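You operate a simulated robot arm through the tools that you are given. There is no shell and no other tool. Be economical: measure what you need, move in short steps, check, and stop when the job is done.

You are at the controls of a simulated robot arm. One attempt, no reset.

## Task
Polish a patch of the loafer's toe from the black tin, then close the tin.
Fine: use the small brush and put it back; the other tins stay shut. Set down upright: small brush. A coat counts when it lies all over at full strength: go over it till it gets no stronger.

Only the result counts: the job must be done as asked and must still hold three seconds after the hand-in. Knocking over, shifting, dropping, spilling or breaking anything else fails it.

## Robot
A 6-joint arm with a two-finger parallel gripper, fixed in place. Base frame: the origin is at the foot of the arm, x ahead of it, y to its left, z up; the work surface is at about z = 0. Readings come in cm, degrees, newtons and seconds.
With the tool pointing down near the work surface it reaches from about 14 to 58 cm from the base axis. Its first joint turns from -66.0 to 66.0 degrees. Payload 2.1 kg.
The tool frame sits at the grasp point between the pads (the TCP): z along the fingers, y along the line on which they close. The tips reach 3 cm beyond it. The gripper opens to 9.4 cm. The fingers are 2.8 cm wide and 1 cm thick; the gripper's body (5 by 9.6 cm) begins 5.5 cm behind the TCP.
Orientation is told as [roll, pitch, yaw] about the base's x, y, z axes, in that order, counted from this pose: with the fingers straight down and closing along the base's y, the tool's x points along the base's -x, its y along +y and its z along -z.

## Interface
- The arm moves only by the tool nudge_tool. Its argument "steps" is one flat list of numbers, 7 for each row, row after row: the shift along the base's x, y, z in cm, then the turn, a rotation vector about the base's x, y, z in degrees, then the closure in counts, from 0 (fully open) to 255 (shut). In form: [x, y, z, rx, ry, rz, jaw, x, y, z, rx, ry, rz, jaw, ...]. A call has 1 to 10 rows; each row shifts and turns the commanded pose from where the row before left it. A row lasts 0.2 s, in which the tool goes at most 5 cm and 8.6 degrees; a call with a longer step from one row to the next is refused whole, and so is a gripper value outside its range. Where a pose cannot be reached the arm comes as near as it can. A force on the tool above 70 N (or 10 N above the force at the start of the call, whichever is more), or a blocked arm, ends the call early, and 0.2 s more pass. Each finger travels about 7.2 cm/s and halts on what it meets, pressing with about 36 N; the grip force reading is that of the motor and also rises with nothing between the fingers. The clock runs only during rows and for 0.2 s after the last one: add rows that do not move to give the fingers time. The reply holds the time, the measured pose of the TCP, the force on the tool along the base axes, the opening and the grip force, in the units named above and with some noise, with the torque about the TCP (base axes, N m) and any sound that the robot's microphone picked up.
- Cameras (640 x 400 px; columns grow to the right, rows downward): "scene" is fixed at [3.43, -36.13, 47.69]; the picture's right is [0.92, -0.40, 0.00], its down [-0.25, -0.58, -0.78] and it looks along [0.31, 0.71, -0.63] (base axes); focal length 214 px, centre (320, 200). "wrist" rides on the gripper at [7.6, 1.4, -10.2] in the tool frame; the picture's right is [-0.18, 0.98, 0.00], its down [-0.75, -0.14, -0.64] and it looks along [-0.63, -0.12, 0.77] (tool axes); focal length 243 px, centre (320, 200). There is no depth. A picture from a camera that has moved, and an enlarged one, comes with that camera's place and axes in the base frame and with its lens.
- get_image(camera): a new picture of that camera. It takes no simulated time.
- close_up(camera, box): a new picture of the part [left, top, right, bottom] of that camera's present view, enlarged. It takes no simulated time.
- finish_job(): hands the job in; it is judged then, once.

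Go step by step. Nothing tells you positions but the pictures and the camera data: compare them with the known pose of the tool, close in by small moves and look again before you grip or let go. The budget is 120 turns and 68 pictures, counting those below and the enlarged ones. Unless the task says otherwise, let go and move clear before handing in, and close with one line.

The tools are called after "Emit:" by a JSON object that holds its "api" and its "payload". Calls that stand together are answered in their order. nudge_tool: Moves the arm, as the interface text tells. Its arguments: {"type":"object","properties":{"steps":{"type":"array"}},"required":["steps"]} The other tools are called the same way: get_image (camera) takes a picture; close_up (camera, box) takes an enlarged picture of a part of a camera's view; finish_job () hands the job in.

At the start:

```text
time_s: 0.0
position: [27.02, -7.27, 41.81]
tool_rot: [-0.1, -0.1, 0.0]
contact_force: [-0.2, 0.2, 0.7]
torque: [-0.03, 0.02, -0.02]
gripper_width: 9.4
grip_force: 0.1
```

scene: 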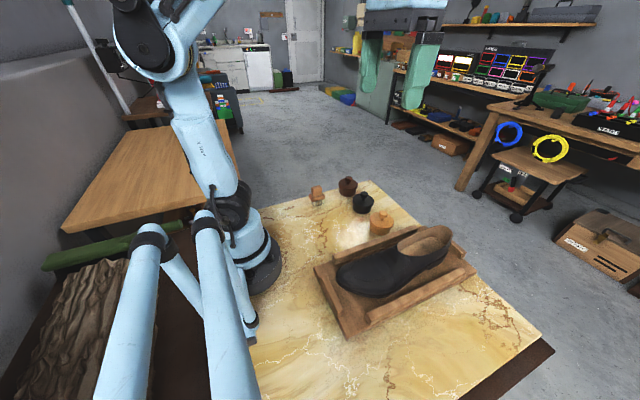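
wrist: 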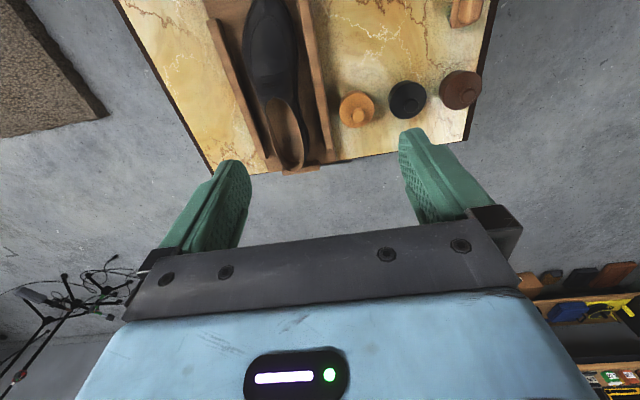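

I see a loafer on a wooden tray, three tins (tan, black, brown) and a small brush near the arm. I'll look closer first.

Emit:
{"api": "close_up", "payload": {"camera": "scene", "box": [290, 160, 410, 250]}}

Emit:
{"api": "close_up", "payload": {"camera": "scene", "box": [300, 210, 480, 345]}}

Emit:
{"api": "close_up", "payload": {"camera": "wrist", "box": [200, 0, 500, 180]}}

```text
4.44 times, centred on (350, 205) of scene
camera zoom: at [3.43, -36.13, 47.69], right [0.92, -0.4, 0.0], down [-0.25, -0.58, -0.78], along [0.31, 0.71, -0.63], focal length 953 px, centre (187, 178)
```

zoom: 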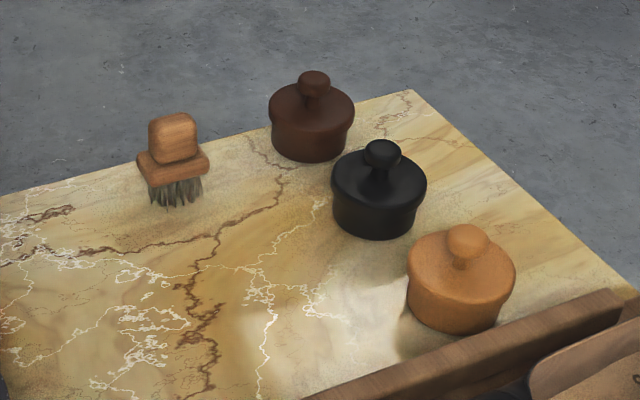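

```text
2.96 times, centred on (390, 278) of scene
camera zoom: at [3.43, -36.13, 47.69], right [0.92, -0.4, 0.0], down [-0.25, -0.58, -0.78], along [0.31, 0.71, -0.63], focal length 636 px, centre (113, -30)
```

zoom: 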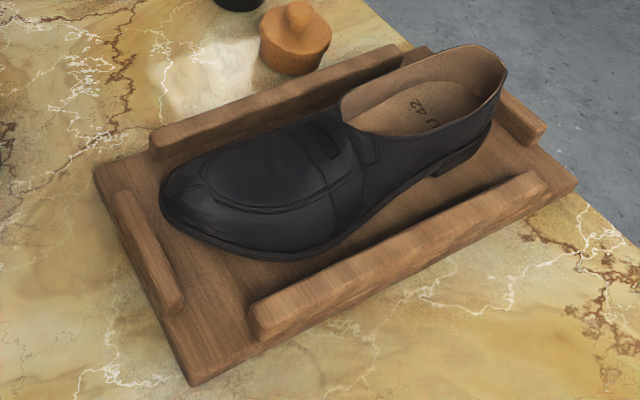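

```text
2.13 times, centred on (350, 90) of wrist
camera zoom: at [19.62, -5.91, 51.97], right [0.18, 0.98, 0.0], down [0.75, -0.14, 0.64], along [0.63, -0.12, -0.77], focal length 518 px, centre (256, 435)
```

zoom: 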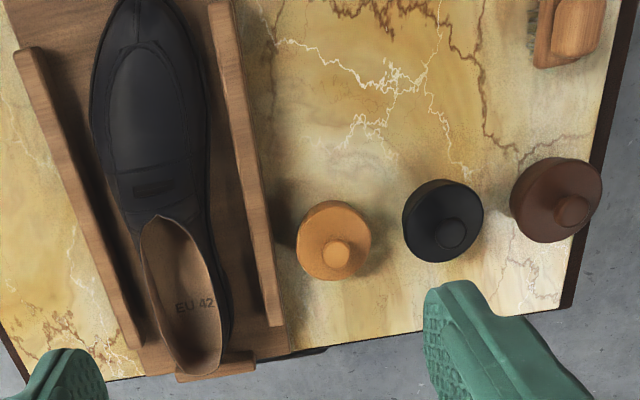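

The three tins stand at x≈38 with y≈-2 (tan), 8 (black) and 18 (brown); the brush is near (25, 15). I'll move above the black tin and check.

Emit:
{"api": "nudge_tool", "payload": {"steps": [1.3, 1.9, -3, 0, 0, 0, 100, 1.3, 1.9, -3, 0, 0, 0, 100, 1.3, 1.9, -3, 0, 0, 0, 100, 1.3, 1.9, -3, 0, 0, 0, 100, 1.3, 1.9, -3, 0, 0, 0, 100, 1.3, 1.9, -3, 0, 0, 0, 100, 1.3, 1.9, -3, 0, 0, 0, 100, 1.3, 1.7, -3, 0, 0, 0, 100, 0.5, 0, -1.8, 0, 0, 0, 100, 0, 0, 0, 0, 0, 0, 100]}}

Emit:
{"api": "get_image", "payload": {"camera": "wrist"}}

Emit:
{"api": "close_up", "payload": {"camera": "scene", "box": [290, 140, 430, 250]}}

```text
time_s: 2.2
position: [38.26, 7.61, 15.91]
tool_rot: [0.0, 0.1, 0.1]
contact_force: [-0.3, -0.3, 0.4]
torque: [-0.02, -0.02, -0.01]
gripper_width: 5.73
grip_force: 0.1
```

```text
62 pictures are left
camera wrist: at [30.7, 9.07, 25.99], right [0.18, 0.98, 0.0], down [0.75, -0.14, 0.64], along [0.63, -0.12, -0.77], focal length 243 px, centre (320, 200)
```

wrist: 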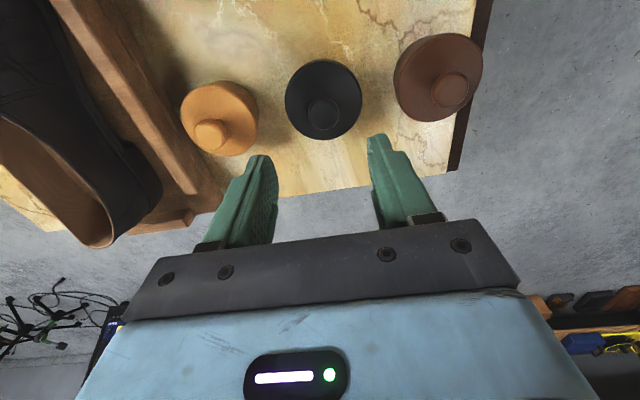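

```text
3.64 times, centred on (360, 195) of scene
camera zoom: at [3.43, -36.13, 47.69], right [0.92, -0.4, 0.0], down [-0.25, -0.58, -0.78], along [0.31, 0.71, -0.63], focal length 780 px, centre (174, 218)
```

zoom: 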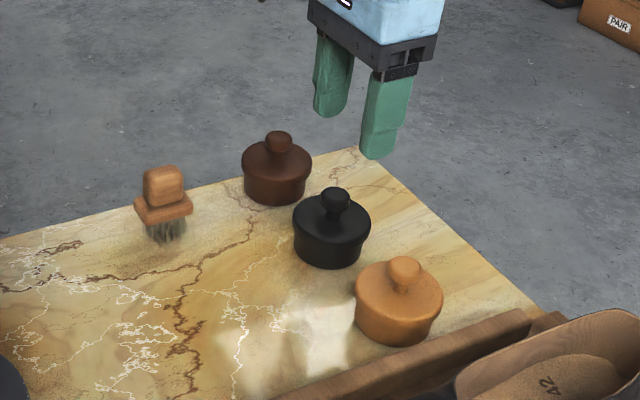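

The black knob is at about (38.0, 7.9), with its top at z≈6 and the lid top at z≈4. I'll centre on it and go down around the knob.

Emit:
{"api": "nudge_tool", "payload": {"steps": [-0.3, 0.25, -3, 0, 0, 0, 100, 0, 0, -3, 0, 0, 0, 100, 0, 0, -2, 0, 0, 0, 100, 0, 0, 0, 0, 0, 0, 100]}}

Emit:
{"api": "get_image", "payload": {"camera": "wrist"}}

Emit:
{"api": "close_up", "payload": {"camera": "scene", "box": [310, 150, 430, 250]}}

```text
time_s: 3.2
position: [37.65, 7.82, 7.8]
tool_rot: [0.0, 0.1, -0.1]
contact_force: [1.2, -0.6, 0.6]
torque: [-0.01, 0.0, -0.02]
gripper_width: 5.73
grip_force: 0.0
```

```text
60 pictures are left
camera wrist: at [30.14, 9.21, 17.92], right [0.18, 0.98, 0.0], down [0.75, -0.14, 0.64], along [0.63, -0.12, -0.77], focal length 243 px, centre (320, 200)
```

wrist: 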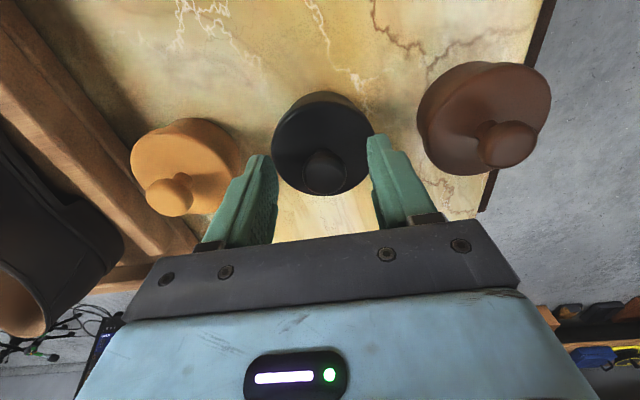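

```text
4.00 times, centred on (370, 200) of scene
camera zoom: at [3.43, -36.13, 47.69], right [0.92, -0.4, 0.0], down [-0.25, -0.58, -0.78], along [0.31, 0.71, -0.63], focal length 858 px, centre (120, 200)
```

zoom: 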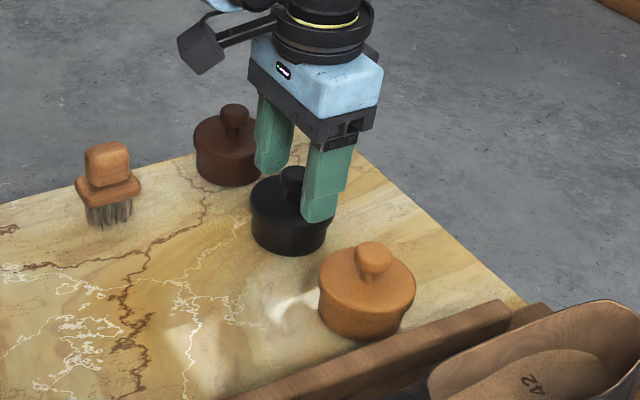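

The fingers straddle the knob. I'll lower a touch and close on it.

Emit:
{"api": "nudge_tool", "payload": {"steps": [0.15, 0.1, -0.3, 0, 0, 0, 100, 0, 0, 0, 0, 0, 0, 255, 0, 0, 0, 0, 0, 0, 255, 0, 0, 0, 0, 0, 0, 255, 0, 0, 0, 0, 0, 0, 255]}}

```text
time_s: 4.4
position: [37.83, 8.03, 7.55]
tool_rot: [0.0, 0.0, 0.0]
contact_force: [0.2, 0.6, 0.3]
torque: [0.03, 0.02, -0.02]
gripper_width: 2.3
grip_force: 35.6
heard: snap
```

I've gripped the knob at 2.3 cm and heard a snap. I'll lift a little and see whether the lid alone comes.

Emit:
{"api": "nudge_tool", "payload": {"steps": [0, 0, 0.3, 0, 0, 0, 255, 0, 0, 0.5, 0, 0, 0, 255, 0, 0, 0.7, 0, 0, 0, 255, 0, 0, 0, 0, 0, 0, 255]}}

Emit:
{"api": "close_up", "payload": {"camera": "scene", "box": [310, 150, 430, 250]}}

```text
time_s: 5.4
position: [37.97, 8.05, 9.23]
tool_rot: [0.0, 0.0, 0.0]
contact_force: [-0.4, 0.3, 1.0]
torque: [0.0, -0.04, 0.03]
gripper_width: 2.31
grip_force: 36.4
```

```text
4.00 times, centred on (370, 200) of scene
camera zoom: at [3.43, -36.13, 47.69], right [0.92, -0.4, 0.0], down [-0.25, -0.58, -0.78], along [0.31, 0.71, -0.63], focal length 858 px, centre (120, 200)
```

zoom: 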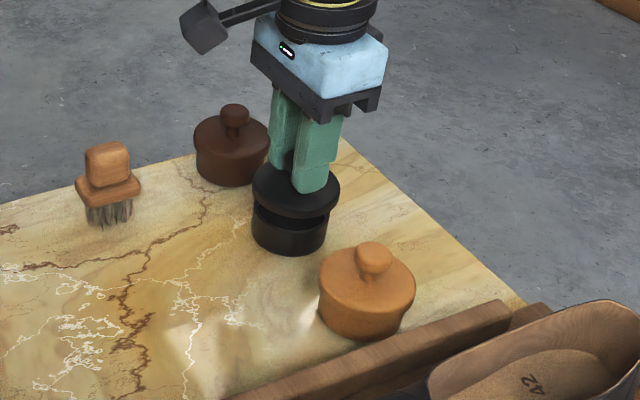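

The lid lifts off cleanly and the tin stays put. I'll carry it to a clear patch near (29, 3), look, then lower it.

Emit:
{"api": "nudge_tool", "payload": {"steps": [0, 0, 3, 0, 0, 0, 255, -3, -1.7, 0, 0, 0, 0, 255, -3, -1.7, 0, 0, 0, 0, 255, -3, -1.6, -1, 0, 0, 0, 255, 0, 0, -3, 0, 0, 0, 255, 0, 0, 0, 0, 0, 0, 255]}}

Emit:
{"api": "close_up", "payload": {"camera": "scene", "box": [270, 150, 430, 270]}}

```text
time_s: 6.8
position: [28.78, 3.08, 8.0]
tool_rot: [0.0, 0.0, 0.0]
contact_force: [-0.3, -0.6, -1.0]
torque: [0.02, -0.04, -0.01]
gripper_width: 2.29
grip_force: 36.0
```

```text
3.33 times, centred on (350, 210) of scene
camera zoom: at [3.43, -36.13, 47.69], right [0.92, -0.4, 0.0], down [-0.25, -0.58, -0.78], along [0.31, 0.71, -0.63], focal length 715 px, centre (220, 167)
```

zoom: 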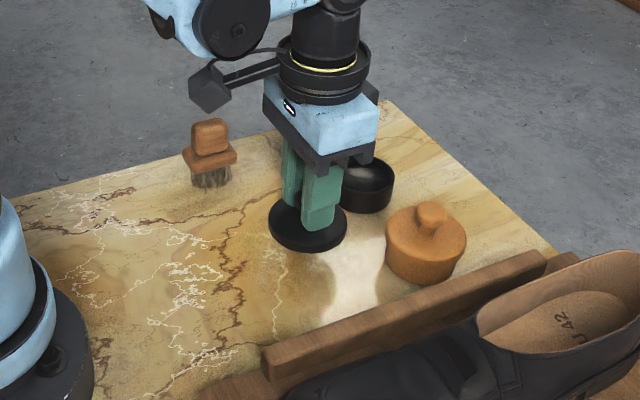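

The spot below is clear, so I'll lower in small steps until it touches.

Emit:
{"api": "nudge_tool", "payload": {"steps": [0, 0, -1, 0, 0, 0, 255, 0, 0, -1, 0, 0, 0, 255, 0, 0, -0.5, 0, 0, 0, 255, 0, 0, -0.3, 0, 0, 0, 255, 0, 0, 0, 0, 0, 0, 255]}}

Emit:
{"api": "close_up", "payload": {"camera": "scene", "box": [270, 150, 430, 270]}}

```text
time_s: 8.0
position: [28.97, 3.15, 5.5]
tool_rot: [0.1, 0.0, 0.0]
contact_force: [-0.5, 0.3, -0.4]
torque: [-0.03, 0.02, 0.0]
gripper_width: 2.29
grip_force: 35.4
```

```text
3.33 times, centred on (350, 210) of scene
camera zoom: at [3.43, -36.13, 47.69], right [0.92, -0.4, 0.0], down [-0.25, -0.58, -0.78], along [0.31, 0.71, -0.63], focal length 715 px, centre (220, 167)
```

zoom: 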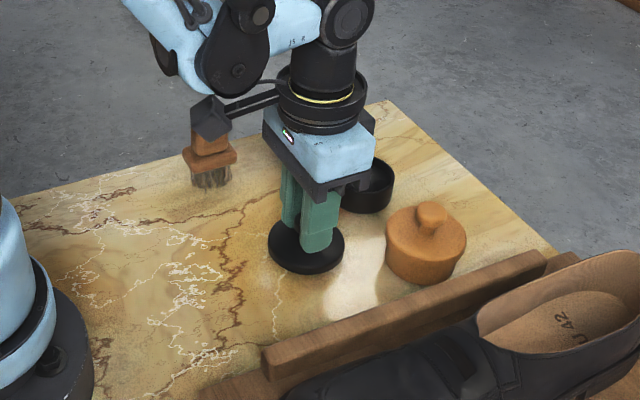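

No contact yet, so I'll keep going down in small steps.

Emit:
{"api": "nudge_tool", "payload": {"steps": [0, 0, -0.3, 0, 0, 0, 255, 0, 0, -0.3, 0, 0, 0, 255, 0, 0, -0.3, 0, 0, 0, 255, 0, 0, 0, 0, 0, 0, 255]}}

```text
time_s: 9.0
position: [28.89, 3.14, 4.47]
tool_rot: [0.0, -0.1, 0.0]
contact_force: [3.2, 3.9, 34.2]
torque: [0.09, -0.19, -0.02]
gripper_width: 2.32
grip_force: 35.9
```

Contact (34 N). I'll ease off slightly, open, and rise.

Emit:
{"api": "nudge_tool", "payload": {"steps": [0, 0, 0.15, 0, 0, 0, 255, 0, 0, 0, 0, 0, 0, 150, 0, 0, 0, 0, 0, 0, 120, 0, 0, 0, 0, 0, 0, 120, 0, 0, 3, 0, 0, 0, 120, 0, 0, 4, 0, 0, 0, 100, 0, 0, 4, 0, 0, 0, 100, -3, 3, 2, 0, 0, 0, 100, -3, 3, 2, 0, 0, 0, 100, 0, 0, 0, 0, 0, 0, 100]}}

Emit:
{"api": "get_image", "payload": {"camera": "wrist"}}

Emit:
{"api": "close_up", "payload": {"camera": "scene", "box": [270, 150, 430, 270]}}

```text
time_s: 11.2
position: [22.96, 8.84, 20.08]
tool_rot: [0.0, 0.0, 0.0]
contact_force: [0.4, -0.9, -0.4]
torque: [-0.04, 0.01, 0.04]
gripper_width: 5.72
grip_force: 0.1
```

```text
55 pictures are left
camera wrist: at [15.41, 10.26, 30.19], right [0.18, 0.98, 0.0], down [0.75, -0.14, 0.64], along [0.63, -0.12, -0.77], focal length 243 px, centre (320, 200)
```

wrist: 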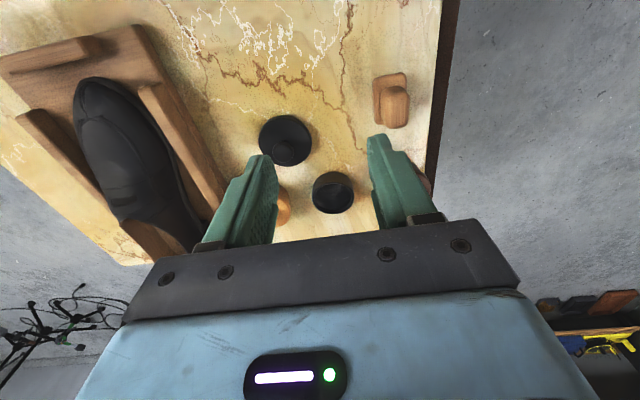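

```text
3.33 times, centred on (350, 210) of scene
camera zoom: at [3.43, -36.13, 47.69], right [0.92, -0.4, 0.0], down [-0.25, -0.58, -0.78], along [0.31, 0.71, -0.63], focal length 715 px, centre (220, 167)
```

zoom: 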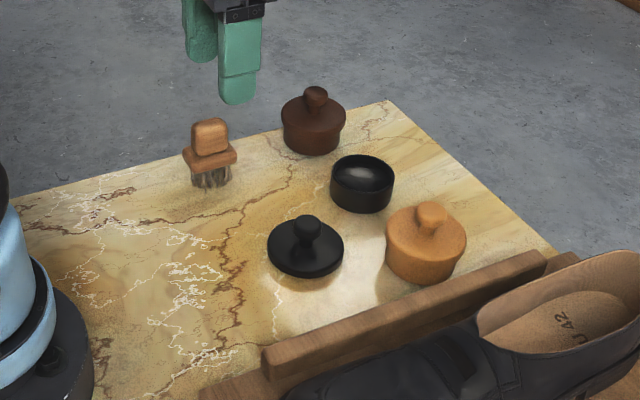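

The lid lies flat near (29, 3). Now the brush: I need its orientation.

Emit:
{"api": "close_up", "payload": {"camera": "wrist", "box": [340, 50, 460, 150]}}

Emit:
{"api": "close_up", "payload": {"camera": "scene", "box": [302, 170, 342, 205]}}

```text
4.00 times, centred on (400, 100) of wrist
camera zoom: at [15.41, 10.26, 30.19], right [0.18, 0.98, 0.0], down [0.75, -0.14, 0.64], along [0.63, -0.12, -0.77], focal length 970 px, centre (0, 600)
```

zoom: 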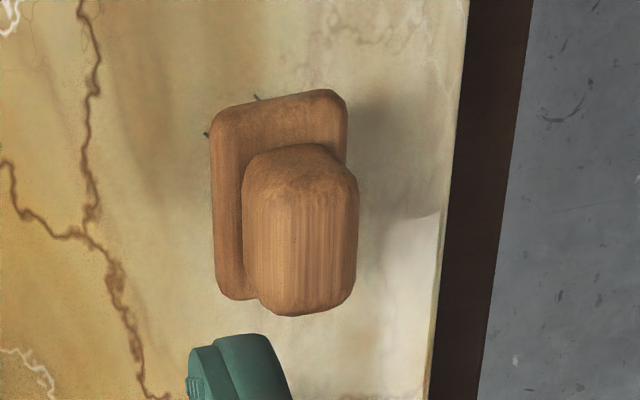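

```text
11.43 times, centred on (322, 188) of scene
camera zoom: at [3.43, -36.13, 47.69], right [0.92, -0.4, 0.0], down [-0.25, -0.58, -0.78], along [0.31, 0.71, -0.63], focal length 2451 px, centre (297, 343)
```

zoom: 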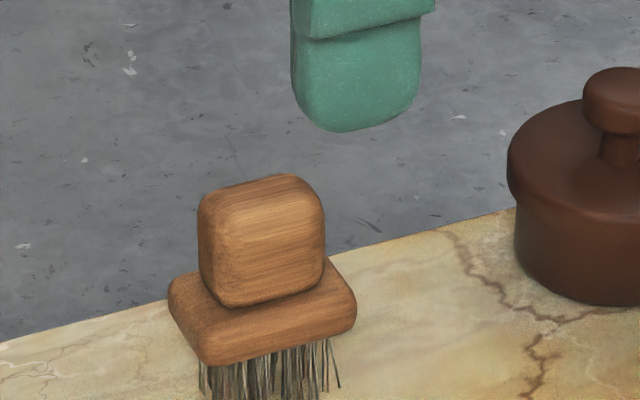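

The brush's long axis is along x, with its centre near (24.9, 15.7), so closing along y suits it. I'll go above it and check.

Emit:
{"api": "nudge_tool", "payload": {"steps": [0.9, 3.4, -2, 0, 0, 0, 100, 0.9, 3.4, -2, 0, 0, 0, 100, 0, 0, -3, 0, 0, 0, 100, 0, 0, -2.5, 0, 0, 0, 100, 0, 0, 0, 0, 0, 0, 100]}}

Emit:
{"api": "get_image", "payload": {"camera": "wrist"}}

Emit:
{"api": "close_up", "payload": {"camera": "scene", "box": [282, 150, 362, 210]}}

```text
time_s: 12.4
position: [24.54, 15.68, 10.16]
tool_rot: [0.0, 0.0, 0.1]
contact_force: [0.0, 0.9, 0.6]
torque: [0.01, 0.0, 0.02]
gripper_width: 5.73
grip_force: 0.0
```

```text
51 pictures are left
camera wrist: at [16.97, 17.07, 20.32], right [0.18, 0.98, 0.0], down [0.75, -0.14, 0.64], along [0.63, -0.12, -0.77], focal length 243 px, centre (320, 200)
```

wrist: 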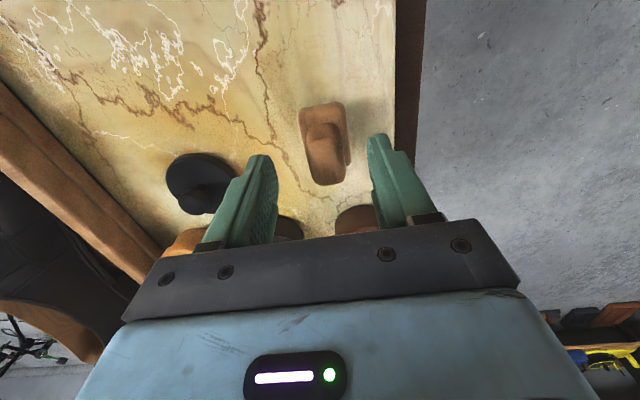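

```text
6.67 times, centred on (322, 180) of scene
camera zoom: at [3.43, -36.13, 47.69], right [0.92, -0.4, 0.0], down [-0.25, -0.58, -0.78], along [0.31, 0.71, -0.63], focal length 1430 px, centre (307, 333)
```

zoom: 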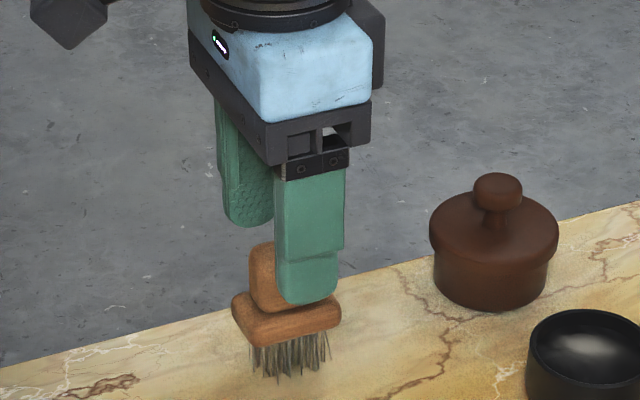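

I'm aligned over the brush. I'll lower so the tips sit just above the bristle block, then check before closing.

Emit:
{"api": "nudge_tool", "payload": {"steps": [0.2, 0, -1, 0, 0, 0, 100, 0, 0, -0.7, 0, 0, 0, 100, 0, 0, -0.4, 0, 0, 0, 100, 0, 0, 0, 0, 0, 0, 100]}}

Emit:
{"api": "close_up", "payload": {"camera": "scene", "box": [292, 160, 352, 205]}}

Emit:
{"api": "close_up", "payload": {"camera": "wrist", "box": [220, 100, 440, 240]}}

```text
time_s: 13.4
position: [24.76, 15.75, 8.17]
tool_rot: [0.0, 0.0, -0.1]
contact_force: [-0.5, -0.2, -0.2]
torque: [0.01, -0.01, 0.02]
gripper_width: 5.73
grip_force: 0.0
```

```text
8.89 times, centred on (322, 182) of scene
camera zoom: at [3.43, -36.13, 47.69], right [0.92, -0.4, 0.0], down [-0.25, -0.58, -0.78], along [0.31, 0.71, -0.63], focal length 1906 px, centre (302, 356)
```

zoom: 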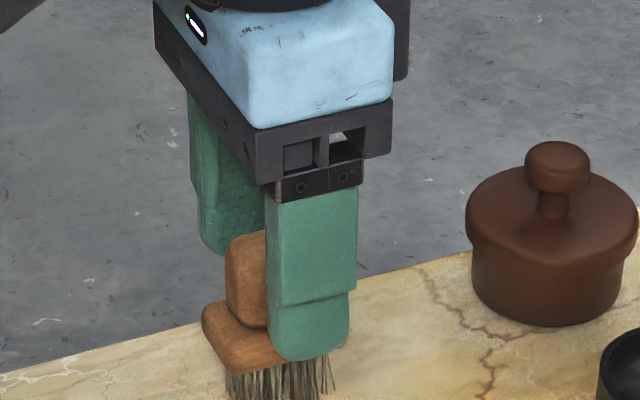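

```text
2.86 times, centred on (330, 170) of wrist
camera zoom: at [17.22, 17.14, 18.26], right [0.18, 0.98, 0.0], down [0.75, -0.14, 0.64], along [0.63, -0.12, -0.77], focal length 693 px, centre (291, 286)
```

zoom: 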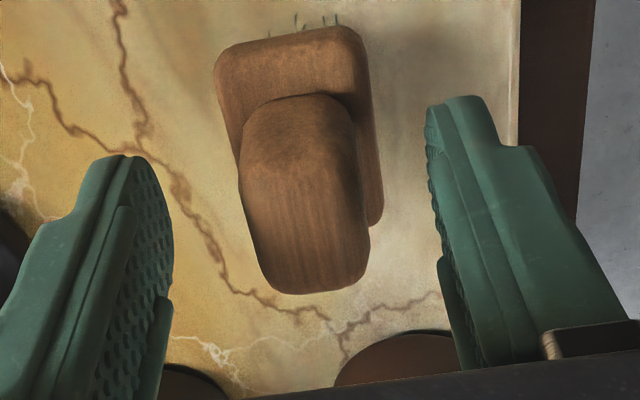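

Brush and fingers are aligned. I'll lower a hair and grip the handle.

Emit:
{"api": "nudge_tool", "payload": {"steps": [0, 0.1, -0.2, 0, 0, 0, 100, 0, 0, 0, 0, 0, 0, 180, 0, 0, 0, 0, 0, 0, 255, 0, 0, 0, 0, 0, 0, 255, 0, 0, 0, 0, 0, 0, 255]}}

Emit:
{"api": "close_up", "payload": {"camera": "scene", "box": [292, 160, 352, 205]}}

```text
time_s: 14.6
position: [24.95, 16.0, 8.02]
tool_rot: [0.1, 0.0, -0.1]
contact_force: [-1.3, 6.3, 57.5]
torque: [0.55, 0.31, 0.05]
gripper_width: 2.31
grip_force: 36.0
```

```text
8.89 times, centred on (322, 182) of scene
camera zoom: at [3.42, -36.14, 47.69], right [0.92, -0.4, 0.0], down [-0.25, -0.58, -0.78], along [0.31, 0.71, -0.63], focal length 1906 px, centre (302, 356)
```

zoom: 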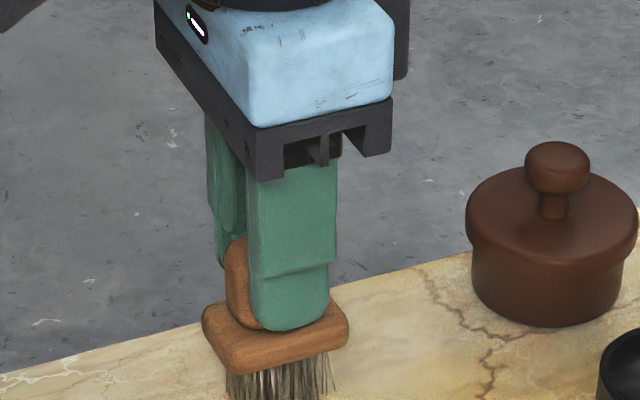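

It's gripped (2.3 cm), with the tips resting on the block. I'll lift straight up.

Emit:
{"api": "nudge_tool", "payload": {"steps": [0, 0, 0.5, 0, 0, 0, 255, 0, 0, 2, 0, 0, 0, 255, 0, 0, 3, 0, 0, 0, 255, 0, 0, 3, 0, 0, 0, 255, 0, 0, 0, 0, 0, 0, 255]}}

Emit:
{"api": "close_up", "payload": {"camera": "scene", "box": [262, 120, 422, 240]}}

```text
time_s: 15.8
position: [25.04, 16.01, 16.58]
tool_rot: [0.0, 0.0, 0.0]
contact_force: [0.8, 0.2, -0.6]
torque: [0.0, -0.02, 0.0]
gripper_width: 2.31
grip_force: 35.5
```

```text
3.33 times, centred on (342, 180) of scene
camera zoom: at [3.43, -36.13, 47.69], right [0.92, -0.4, 0.0], down [-0.25, -0.58, -0.78], along [0.31, 0.71, -0.63], focal length 715 px, centre (247, 267)
```

zoom: 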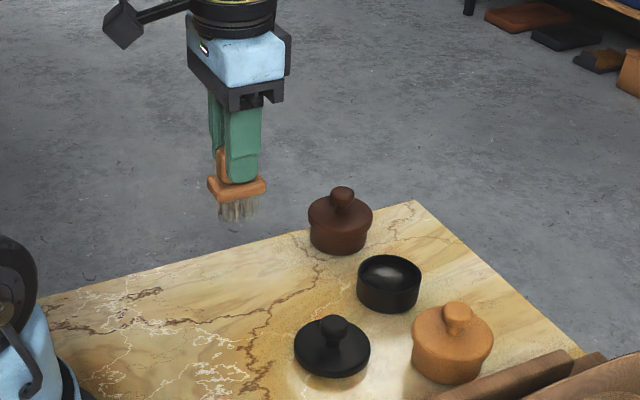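

The brush is held well. I'll move it over the open black tin and look inside.

Emit:
{"api": "nudge_tool", "payload": {"steps": [3.2, -2, 0, 0, 0, 0, 255, 3.2, -2, 0, 0, 0, 0, 255, 3.2, -2, 0, 0, 0, 0, 255, 3.25, -1.95, 0, 0, 0, 0, 255, 0, 0, -3, 0, 0, 0, 255, 0, 0, 0, 0, 0, 0, 255]}}

Emit:
{"api": "close_up", "payload": {"camera": "scene", "box": [310, 140, 430, 240]}}

Emit:
{"api": "close_up", "payload": {"camera": "wrist", "box": [200, 60, 460, 220]}}

```text
time_s: 17.2
position: [37.73, 7.75, 13.3]
tool_rot: [-0.1, 0.0, 0.0]
contact_force: [-0.5, -0.9, -0.3]
torque: [0.0, 0.0, -0.02]
gripper_width: 2.32
grip_force: 36.0
```

```text
4.00 times, centred on (370, 190) of scene
camera zoom: at [3.43, -36.13, 47.69], right [0.92, -0.4, 0.0], down [-0.25, -0.58, -0.78], along [0.31, 0.71, -0.63], focal length 858 px, centre (120, 240)
```

zoom: 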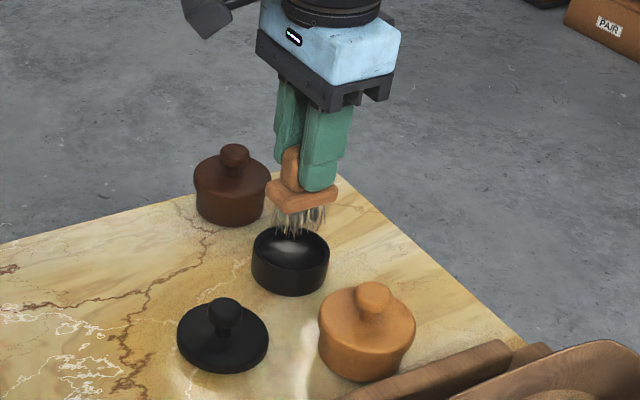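

```text
2.46 times, centred on (330, 140) of wrist
camera zoom: at [30.22, 9.23, 23.51], right [0.18, 0.98, 0.0], down [0.75, -0.14, 0.64], along [0.63, -0.12, -0.77], focal length 597 px, centre (295, 348)
```

zoom: 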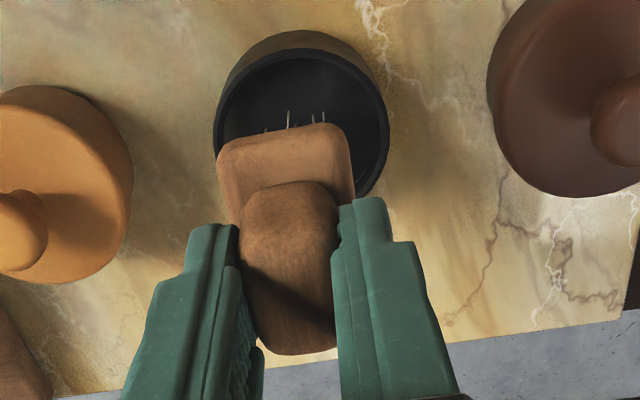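

I'm over the tin. I'll go down gently until the bristles touch the polish.

Emit:
{"api": "nudge_tool", "payload": {"steps": [0.1, 0.15, -1.5, 0, 0, 0, 255, 0, 0, -1, 0, 0, 0, 255, 0, 0, -0.5, 0, 0, 0, 255, 0, 0, 0, 0, 0, 0, 255]}}

Emit:
{"api": "close_up", "payload": {"camera": "scene", "box": [330, 160, 400, 220]}}

```text
time_s: 18.2
position: [37.94, 7.95, 10.45]
tool_rot: [0.2, 0.0, 0.1]
contact_force: [-0.2, 0.7, -0.9]
torque: [-0.02, 0.0, 0.01]
gripper_width: 2.31
grip_force: 36.4
```

```text
6.67 times, centred on (365, 190) of scene
camera zoom: at [3.43, -36.13, 47.69], right [0.92, -0.4, 0.0], down [-0.25, -0.58, -0.78], along [0.31, 0.71, -0.63], focal length 1430 px, centre (20, 267)
```

zoom: 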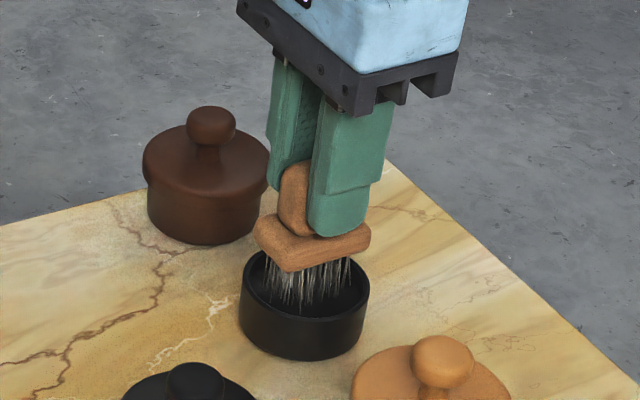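

Emit:
{"api": "nudge_tool", "payload": {"steps": [0, 0, -0.3, 0, 0, 0, 255, 0, 0, -0.3, 0, 0, 0, 255, 0, 0, -0.2, 0, 0, 0, 255, 0, 0, 0, 0, 0, 0, 255]}}

Emit:
{"api": "close_up", "payload": {"camera": "scene", "box": [330, 160, 400, 220]}}

```text
time_s: 18.7
position: [37.81, 7.99, 10.33]
tool_rot: [-0.1, 0.1, -0.1]
contact_force: [-1.8, -0.8, 25.6]
torque: [0.18, -0.05, 0.0]
gripper_width: 2.32
grip_force: 35.9
stopped in row 2: the force on the tool passed its limit at 86 N (the readings are from after the stop); the commanded pose is now the measured one
```

```text
6.67 times, centred on (365, 190) of scene
camera zoom: at [3.42, -36.13, 47.69], right [0.92, -0.4, 0.0], down [-0.25, -0.58, -0.78], along [0.31, 0.71, -0.63], focal length 1430 px, centre (20, 267)
```

zoom: 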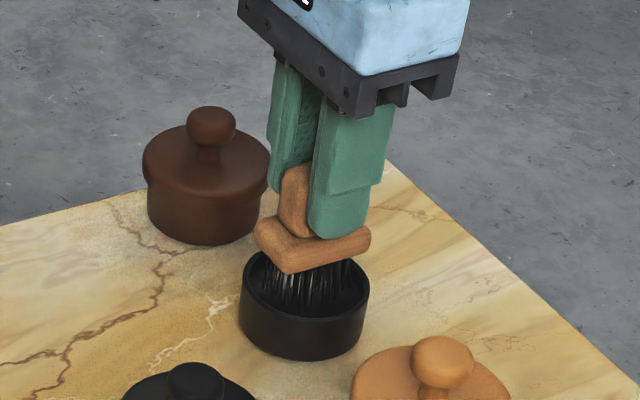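

The bristles went black, so the brush is loaded. I'll lift and carry it towards the shoe for a look at the toe.

Emit:
{"api": "nudge_tool", "payload": {"steps": [0, 0, 0.5, 0, 0, 0, 255, 0, 0, 2.5, 0, 0, 0, 255, 0, 0, 4, 0, 0, 0, 255, -2.5, -3, 1.5, 0, 0, 0, 255, -2.5, -3.5, 1.5, 0, 0, 0, 255, -2.5, -3.5, 0, 0, 0, 0, 255, -2.5, -3.5, 0, 0, 0, 0, 255, -2.5, -3.5, 0, 0, 0, 0, 255, 0, 0, 0, 0, 0, 0, 255]}}

Emit:
{"api": "get_image", "payload": {"camera": "wrist"}}

Emit:
{"api": "close_up", "payload": {"camera": "scene", "box": [310, 210, 480, 340]}}

```text
time_s: 20.7
position: [25.28, -8.86, 20.35]
tool_rot: [0.0, 0.2, 0.0]
contact_force: [0.6, -0.3, -0.9]
torque: [0.0, -0.01, -0.01]
gripper_width: 2.31
grip_force: 36.4
```

```text
41 pictures are left
camera wrist: at [17.77, -7.47, 30.51], right [0.18, 0.98, 0.0], down [0.76, -0.14, 0.64], along [0.63, -0.12, -0.77], focal length 243 px, centre (320, 200)
```

wrist: 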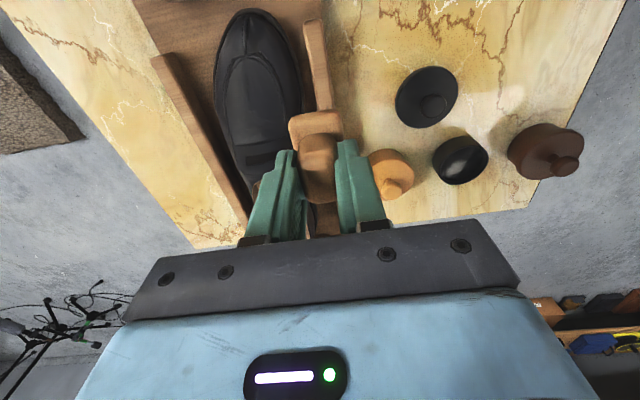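

```text
3.08 times, centred on (395, 275) of scene
camera zoom: at [3.43, -36.13, 47.69], right [0.92, -0.4, 0.0], down [-0.25, -0.58, -0.78], along [0.31, 0.71, -0.63], focal length 660 px, centre (89, -31)
```

zoom: 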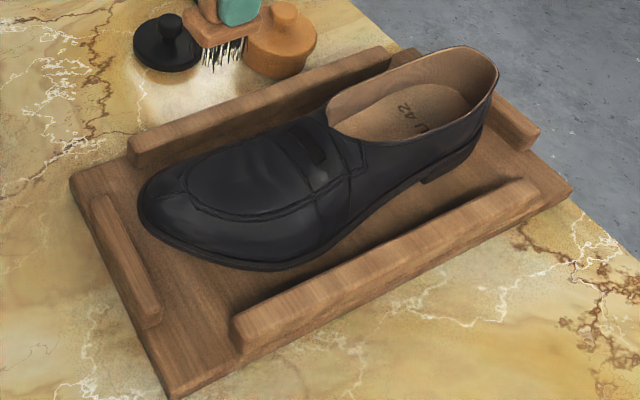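

Let me look closely at the bristles and the toe.

Emit:
{"api": "close_up", "payload": {"camera": "scene", "box": [350, 190, 400, 230]}}

Emit:
{"api": "close_up", "payload": {"camera": "wrist", "box": [190, 0, 330, 100]}}

Emit:
{"api": "close_up", "payload": {"camera": "scene", "box": [335, 240, 415, 300]}}

```text
10.00 times, centred on (375, 210) of scene
camera zoom: at [3.43, -36.13, 47.69], right [0.92, -0.4, 0.0], down [-0.25, -0.58, -0.78], along [0.31, 0.71, -0.63], focal length 2145 px, centre (-230, 100)
```

zoom: 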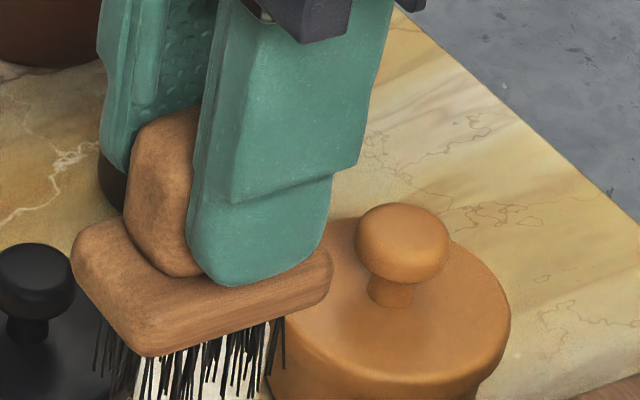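

```text
4.00 times, centred on (260, 50) of wrist
camera zoom: at [17.77, -7.47, 30.51], right [0.18, 0.98, 0.0], down [0.76, -0.14, 0.64], along [0.63, -0.12, -0.77], focal length 970 px, centre (560, 800)
```

zoom: 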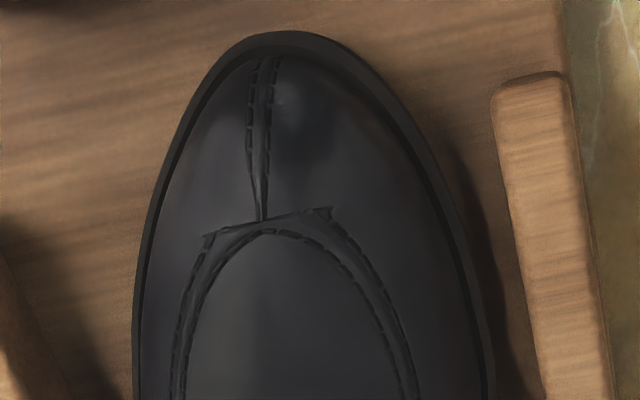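

```text
6.67 times, centred on (375, 270) of scene
camera zoom: at [3.43, -36.13, 47.69], right [0.92, -0.4, 0.0], down [-0.25, -0.58, -0.78], along [0.31, 0.71, -0.63], focal length 1430 px, centre (-47, -267)
```

zoom: 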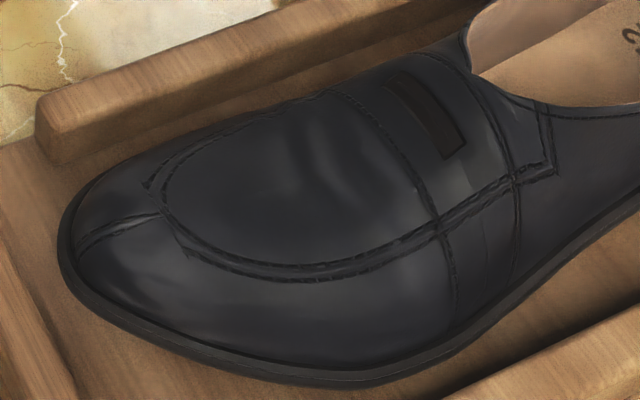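

The toe top seam junction is at about (20.3, -14.6, 5.9), with the tip at x≈17.4. I'll bring the brush above the toe at (22, -14.8) with the bristles about 2 cm clear.

Emit:
{"api": "nudge_tool", "payload": {"steps": [-1.1, -2, 0, 0, 0, 0, 255, -1.1, -2, -1, 0, 0, 0, 255, -1.1, -2, -1, 0, 0, 0, 255, 0, 0, -2, 0, 0, 0, 255, 0, 0, 0, 0, 0, 0, 255]}}

Emit:
{"api": "close_up", "payload": {"camera": "scene", "box": [310, 200, 430, 300]}}

```text
time_s: 21.9
position: [21.97, -14.78, 16.03]
tool_rot: [-0.1, 0.2, -0.1]
contact_force: [0.3, 0.3, -1.0]
torque: [-0.03, 0.0, 0.01]
gripper_width: 2.35
grip_force: 36.0
```

```text
4.00 times, centred on (370, 250) of scene
camera zoom: at [3.43, -36.13, 47.69], right [0.92, -0.4, 0.0], down [-0.25, -0.58, -0.78], along [0.31, 0.71, -0.63], focal length 858 px, centre (120, 0)
```

zoom: 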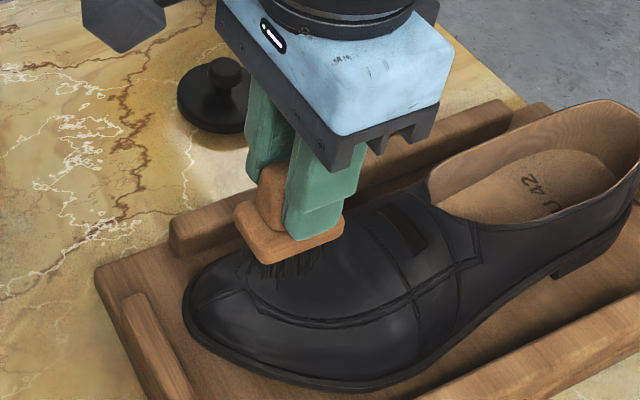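

The bristles hover over the front of the toe panel. I'll lower slowly until contact.

Emit:
{"api": "nudge_tool", "payload": {"steps": [0, 0, -0.5, 0, 0, 0, 255, 0, 0, -0.3, 0, 0, 0, 255, 0, 0, -0.3, 0, 0, 0, 255, 0, 0, -0.2, 0, 0, 0, 255, 0, 0, 0, 0, 0, 0, 255]}}

```text
time_s: 23.1
position: [21.97, -14.88, 14.84]
tool_rot: [-0.1, 0.2, 0.0]
contact_force: [-0.6, -0.2, -0.4]
torque: [0.0, 0.01, -0.02]
gripper_width: 2.29
grip_force: 36.4
```

Emit:
{"api": "nudge_tool", "payload": {"steps": [0, 0, -0.1, 0, 0, 0, 255, 0, 0, -0.1, 0, 0, 0, 255, 0, 0, -0.1, 0, 0, 0, 255, 0, 0, -0.1, 0, 0, 0, 255, 0, 0, 0, 0, 0, 0, 255]}}

Emit:
{"api": "close_up", "payload": {"camera": "scene", "box": [340, 230, 400, 280]}}

```text
time_s: 24.3
position: [21.92, -14.89, 14.54]
tool_rot: [-0.1, 0.7, -0.1]
contact_force: [-4.5, 0.9, 19.6]
torque: [0.12, -0.15, 0.01]
gripper_width: 2.28
grip_force: 36.2
stopped in row 5: the force on the tool passed its limit at 72 N (the readings are from after the stop); the commanded pose is now the measured one
```

```text
8.00 times, centred on (370, 255) of scene
camera zoom: at [3.43, -36.13, 47.7], right [0.92, -0.4, 0.0], down [-0.25, -0.58, -0.78], along [0.31, 0.71, -0.63], focal length 1716 px, centre (-80, -240)
```

zoom: 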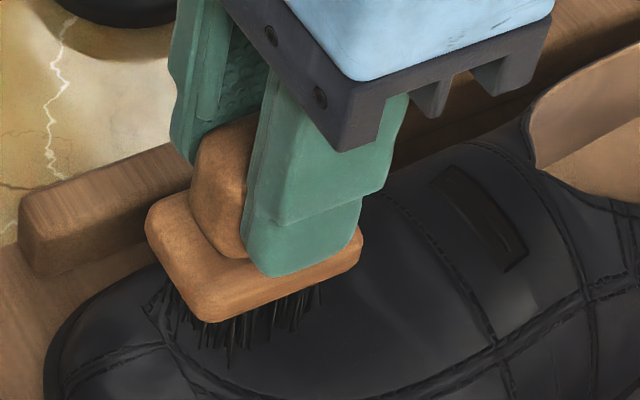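

Contact, but the rear bristles touch first since the toe rises backward about 13°. I'll lift, tilt the brush to match the slope, and come back down.

Emit:
{"api": "nudge_tool", "payload": {"steps": [0, 0, 1, 0, 0, 0, 255, -0.9, 0, 0, 0, -6, 0, 255, -0.9, 0, 0, 0, -6.5, 0, 255, 0, 0, -0.4, 0, 0, 0, 255, 0, 0, -0.3, 0, 0, 0, 255, 0, 0, 0, 0, 0, 0, 255]}}

Emit:
{"api": "close_up", "payload": {"camera": "scene", "box": [340, 230, 400, 280]}}

```text
time_s: 25.7
position: [20.19, -15.1, 14.99]
tool_rot: [0.0, -11.9, -0.1]
contact_force: [0.0, -0.2, -0.5]
torque: [0.0, -0.03, 0.02]
gripper_width: 2.27
grip_force: 35.6
```

```text
8.00 times, centred on (370, 255) of scene
camera zoom: at [3.43, -36.13, 47.69], right [0.92, -0.4, 0.0], down [-0.25, -0.58, -0.78], along [0.31, 0.71, -0.63], focal length 1716 px, centre (-80, -240)
```

zoom: 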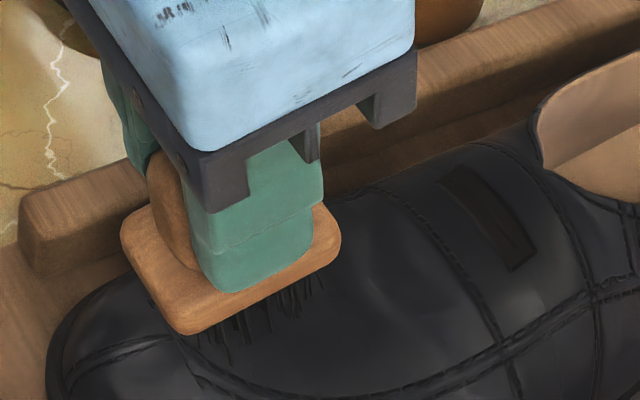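

Emit:
{"api": "nudge_tool", "payload": {"steps": [0, 0, -0.2, 0, 0, 0, 255, 0, 0, -0.1, 0, 0, 0, 255, 0, 0, -0.1, 0, 0, 0, 255, 0, 0, -0.1, 0, 0, 0, 255, 0, 0, -0.1, 0, 0, 0, 255, 0, 0, -0.1, 0, 0, 0, 255, 0, 0, 0, 0, 0, 0, 255]}}

```text
time_s: 27.3
position: [20.1, -14.89, 14.26]
tool_rot: [0.0, -11.9, -0.1]
contact_force: [-0.4, -1.2, 1.2]
torque: [-0.08, 0.07, -0.02]
gripper_width: 2.3
grip_force: 36.4
```

Emit:
{"api": "nudge_tool", "payload": {"steps": [0, 0, -0.1, 0, 0, 0, 255, 0, 0, -0.05, 0, 0, 0, 255, 0, 0, -0.05, 0, 0, 0, 255, 0, 0, 0, 0, 0, 0, 255]}}

```text
time_s: 28.3
position: [20.09, -14.91, 13.95]
tool_rot: [0.0, -11.9, -0.1]
contact_force: [-1.1, 1.4, 6.6]
torque: [0.15, -0.09, 0.0]
gripper_width: 2.27
grip_force: 36.1
```

Light, even contact (about 7 N). I'll stroke back and forth along the slope.

Emit:
{"api": "nudge_tool", "payload": {"steps": [0.5, 0, 0.1, 0, 0, 0, 255, 0.5, 0, 0.1, 0, 0, 0, 255, -0.5, 0, -0.1, 0, 0, 0, 255, -0.5, 0, -0.1, 0, 0, 0, 255, -0.5, 0, -0.11, 0, 0, 0, 255, -0.5, 0, -0.11, 0, 0, 0, 255, 0.5, 0, 0.11, 0, 0, 0, 255, 0.5, 0, 0.11, 0, 0, 0, 255, 0, 0, 0, 0, 0, 0, 255]}}

Emit:
{"api": "close_up", "payload": {"camera": "scene", "box": [340, 230, 400, 280]}}

```text
time_s: 30.3
position: [20.17, -15.08, 13.93]
tool_rot: [0.0, -11.7, 0.0]
contact_force: [-28.1, -3.3, 42.1]
torque: [0.06, 0.98, 0.02]
gripper_width: 2.3
grip_force: 36.2
```

```text
8.00 times, centred on (370, 255) of scene
camera zoom: at [3.42, -36.13, 47.7], right [0.92, -0.4, 0.0], down [-0.25, -0.58, -0.78], along [0.31, 0.71, -0.63], focal length 1716 px, centre (-80, -240)
```

zoom: 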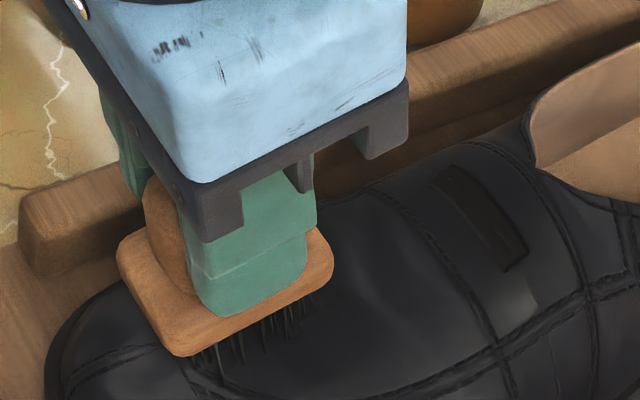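

Force rose to 42 N on the last stroke. I'll lift off and back the arm away to see what coat has been laid.

Emit:
{"api": "nudge_tool", "payload": {"steps": [0, 0, 0.5, 0, 0, 0, 255, 0, 0, 2, 0, 0, 0, 255, 1, 3, 3, 0, 0, 0, 255, 1, 4, 2, 0, 0, 0, 255, 0, 0, 0, 0, 0, 0, 255]}}

Emit:
{"api": "close_up", "payload": {"camera": "scene", "box": [335, 235, 415, 295]}}

Emit:
{"api": "get_image", "payload": {"camera": "wrist"}}

```text
time_s: 31.5
position: [22.11, -7.96, 21.62]
tool_rot: [0.0, -11.9, -0.1]
contact_force: [0.2, 0.4, -0.5]
torque: [0.02, 0.01, -0.01]
gripper_width: 2.28
grip_force: 35.7
```

```text
6.67 times, centred on (375, 265) of scene
camera zoom: at [3.43, -36.13, 47.69], right [0.92, -0.4, 0.0], down [-0.25, -0.58, -0.78], along [0.31, 0.71, -0.63], focal length 1430 px, centre (-47, -233)
```

zoom: 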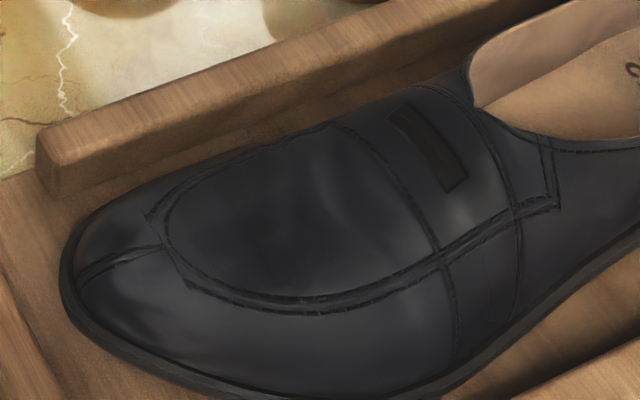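

```text
31 pictures are left
camera wrist: at [12.54, -6.51, 29.93], right [0.18, 0.98, 0.04], down [0.6, -0.14, 0.78], along [0.78, -0.12, -0.62], focal length 243 px, centre (320, 200)
```

wrist: 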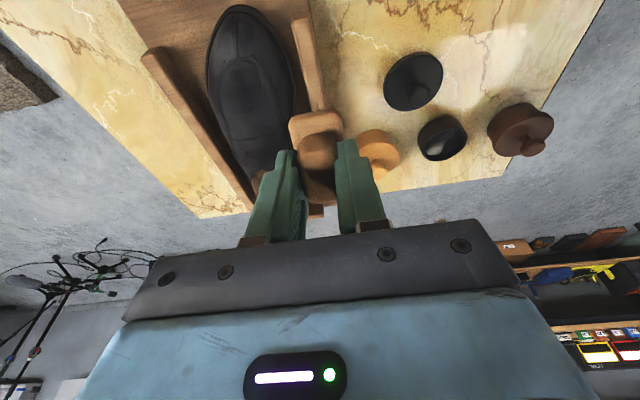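

Emit:
{"api": "close_up", "payload": {"camera": "wrist", "box": [190, 0, 310, 130]}}

Emit:
{"api": "close_up", "payload": {"camera": "scene", "box": [345, 240, 395, 275]}}

```text
3.08 times, centred on (250, 65) of wrist
camera zoom: at [12.54, -6.51, 29.93], right [0.18, 0.98, 0.04], down [0.6, -0.14, 0.78], along [0.78, -0.12, -0.62], focal length 746 px, centre (535, 615)
```

zoom: 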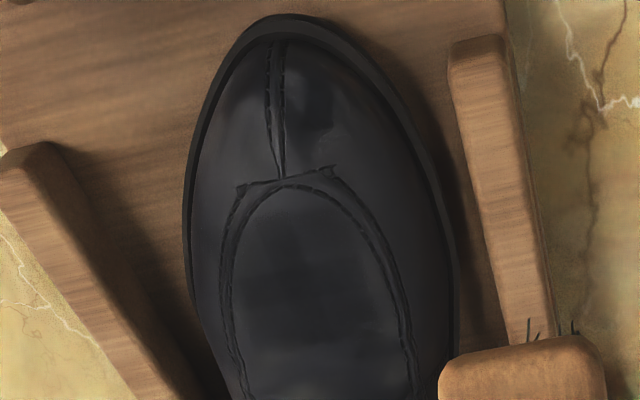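

```text
11.43 times, centred on (370, 258) of scene
camera zoom: at [3.43, -36.13, 47.69], right [0.92, -0.4, 0.0], down [-0.25, -0.58, -0.78], along [0.31, 0.71, -0.63], focal length 2451 px, centre (-251, -457)
```

zoom: 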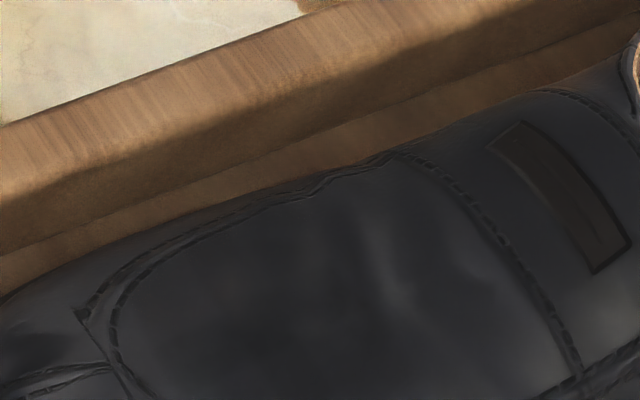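

There seems to be a somewhat darker area on the panel around x≈22–25. I'll go back and make more strokes, also sideways, then compare from the same viewpoint.

Emit:
{"api": "nudge_tool", "payload": {"steps": [-1, -4, -2, 0, 0, 0, 255, -1, -3, -3, 0, 0, 0, 255, 0, 0, -2, 0, 0, 0, 255, 0, 0, -0.4, 0, 0, 0, 255, 0, 0, 0, 0, 0, 0, 255]}}

Emit:
{"api": "nudge_tool", "payload": {"steps": [0, 0, -0.05, 0, 0, 0, 255, 0, 0.4, 0, 0, 0, 0, 255, 0, 0.4, 0, 0, 0, 0, 255, 0, -0.4, 0, 0, 0, 0, 255, 0, -0.4, 0, 0, 0, 0, 255, 0, -0.4, 0, 0, 0, 0, 255, 0, -0.4, 0, 0, 0, 0, 255, 0, 0.4, 0, 0, 0, 0, 255, 0, 0.4, 0, 0, 0, 0, 255]}}

```text
time_s: 32.7
position: [20.14, -15.29, 14.14]
tool_rot: [0.0, -11.9, -0.1]
contact_force: [-1.9, -1.8, 3.8]
torque: [-0.04, 0.2, 0.03]
gripper_width: 2.29
grip_force: 36.0
```

```text
time_s: 34.7
position: [20.07, -14.97, 14.08]
tool_rot: [0.0, -12.0, -0.1]
contact_force: [0.3, -1.3, 0.1]
torque: [-0.07, 0.06, 0.01]
gripper_width: 2.3
grip_force: 36.1
```

Emit:
{"api": "nudge_tool", "payload": {"steps": [0, 0, -0.1, 0, 0, 0, 255, 0, 0.4, 0, 0, 0, 0, 255, 0, 0.4, 0, 0, 0, 0, 255, 0, -0.4, 0, 0, 0, 0, 255, 0, -0.4, 0, 0, 0, 0, 255, 0, -0.4, 0, 0, 0, 0, 255, 0, -0.4, 0, 0, 0, 0, 255, 0, 0.4, 0, 0, 0, 0, 255, 0, 0.4, 0, 0, 0, 0, 255]}}

Emit:
{"api": "nudge_tool", "payload": {"steps": [-0.4, 0, -0.08, 0, 0, 0, 255, -0.4, 0, -0.08, 0, 0, 0, 255, -0.4, 0, -0.1, 0, 0, 0, 255, 0.4, 0, 0.1, 0, 0, 0, 255, 0.4, 0, 0.08, 0, 0, 0, 255, 0.4, 0, 0.08, 0, 0, 0, 255, 0.4, 0, 0.1, 0, 0, 0, 255, 0.4, 0, 0.1, 0, 0, 0, 255, -0.4, 0, -0.1, 0, 0, 0, 255, -0.4, 0, -0.1, 0, 0, 0, 255]}}

```text
time_s: 36.7
position: [20.09, -15.12, 13.91]
tool_rot: [-0.3, -11.9, -0.2]
contact_force: [-8.7, -10.9, 26.4]
torque: [-0.7, -0.41, -0.4]
gripper_width: 2.3
grip_force: 35.8
```

```text
time_s: 38.9
position: [20.13, -15.03, 13.96]
tool_rot: [0.1, -12.0, 0.0]
contact_force: [1.0, 0.5, 3.6]
torque: [0.02, -0.1, 0.0]
gripper_width: 2.27
grip_force: 35.8
```

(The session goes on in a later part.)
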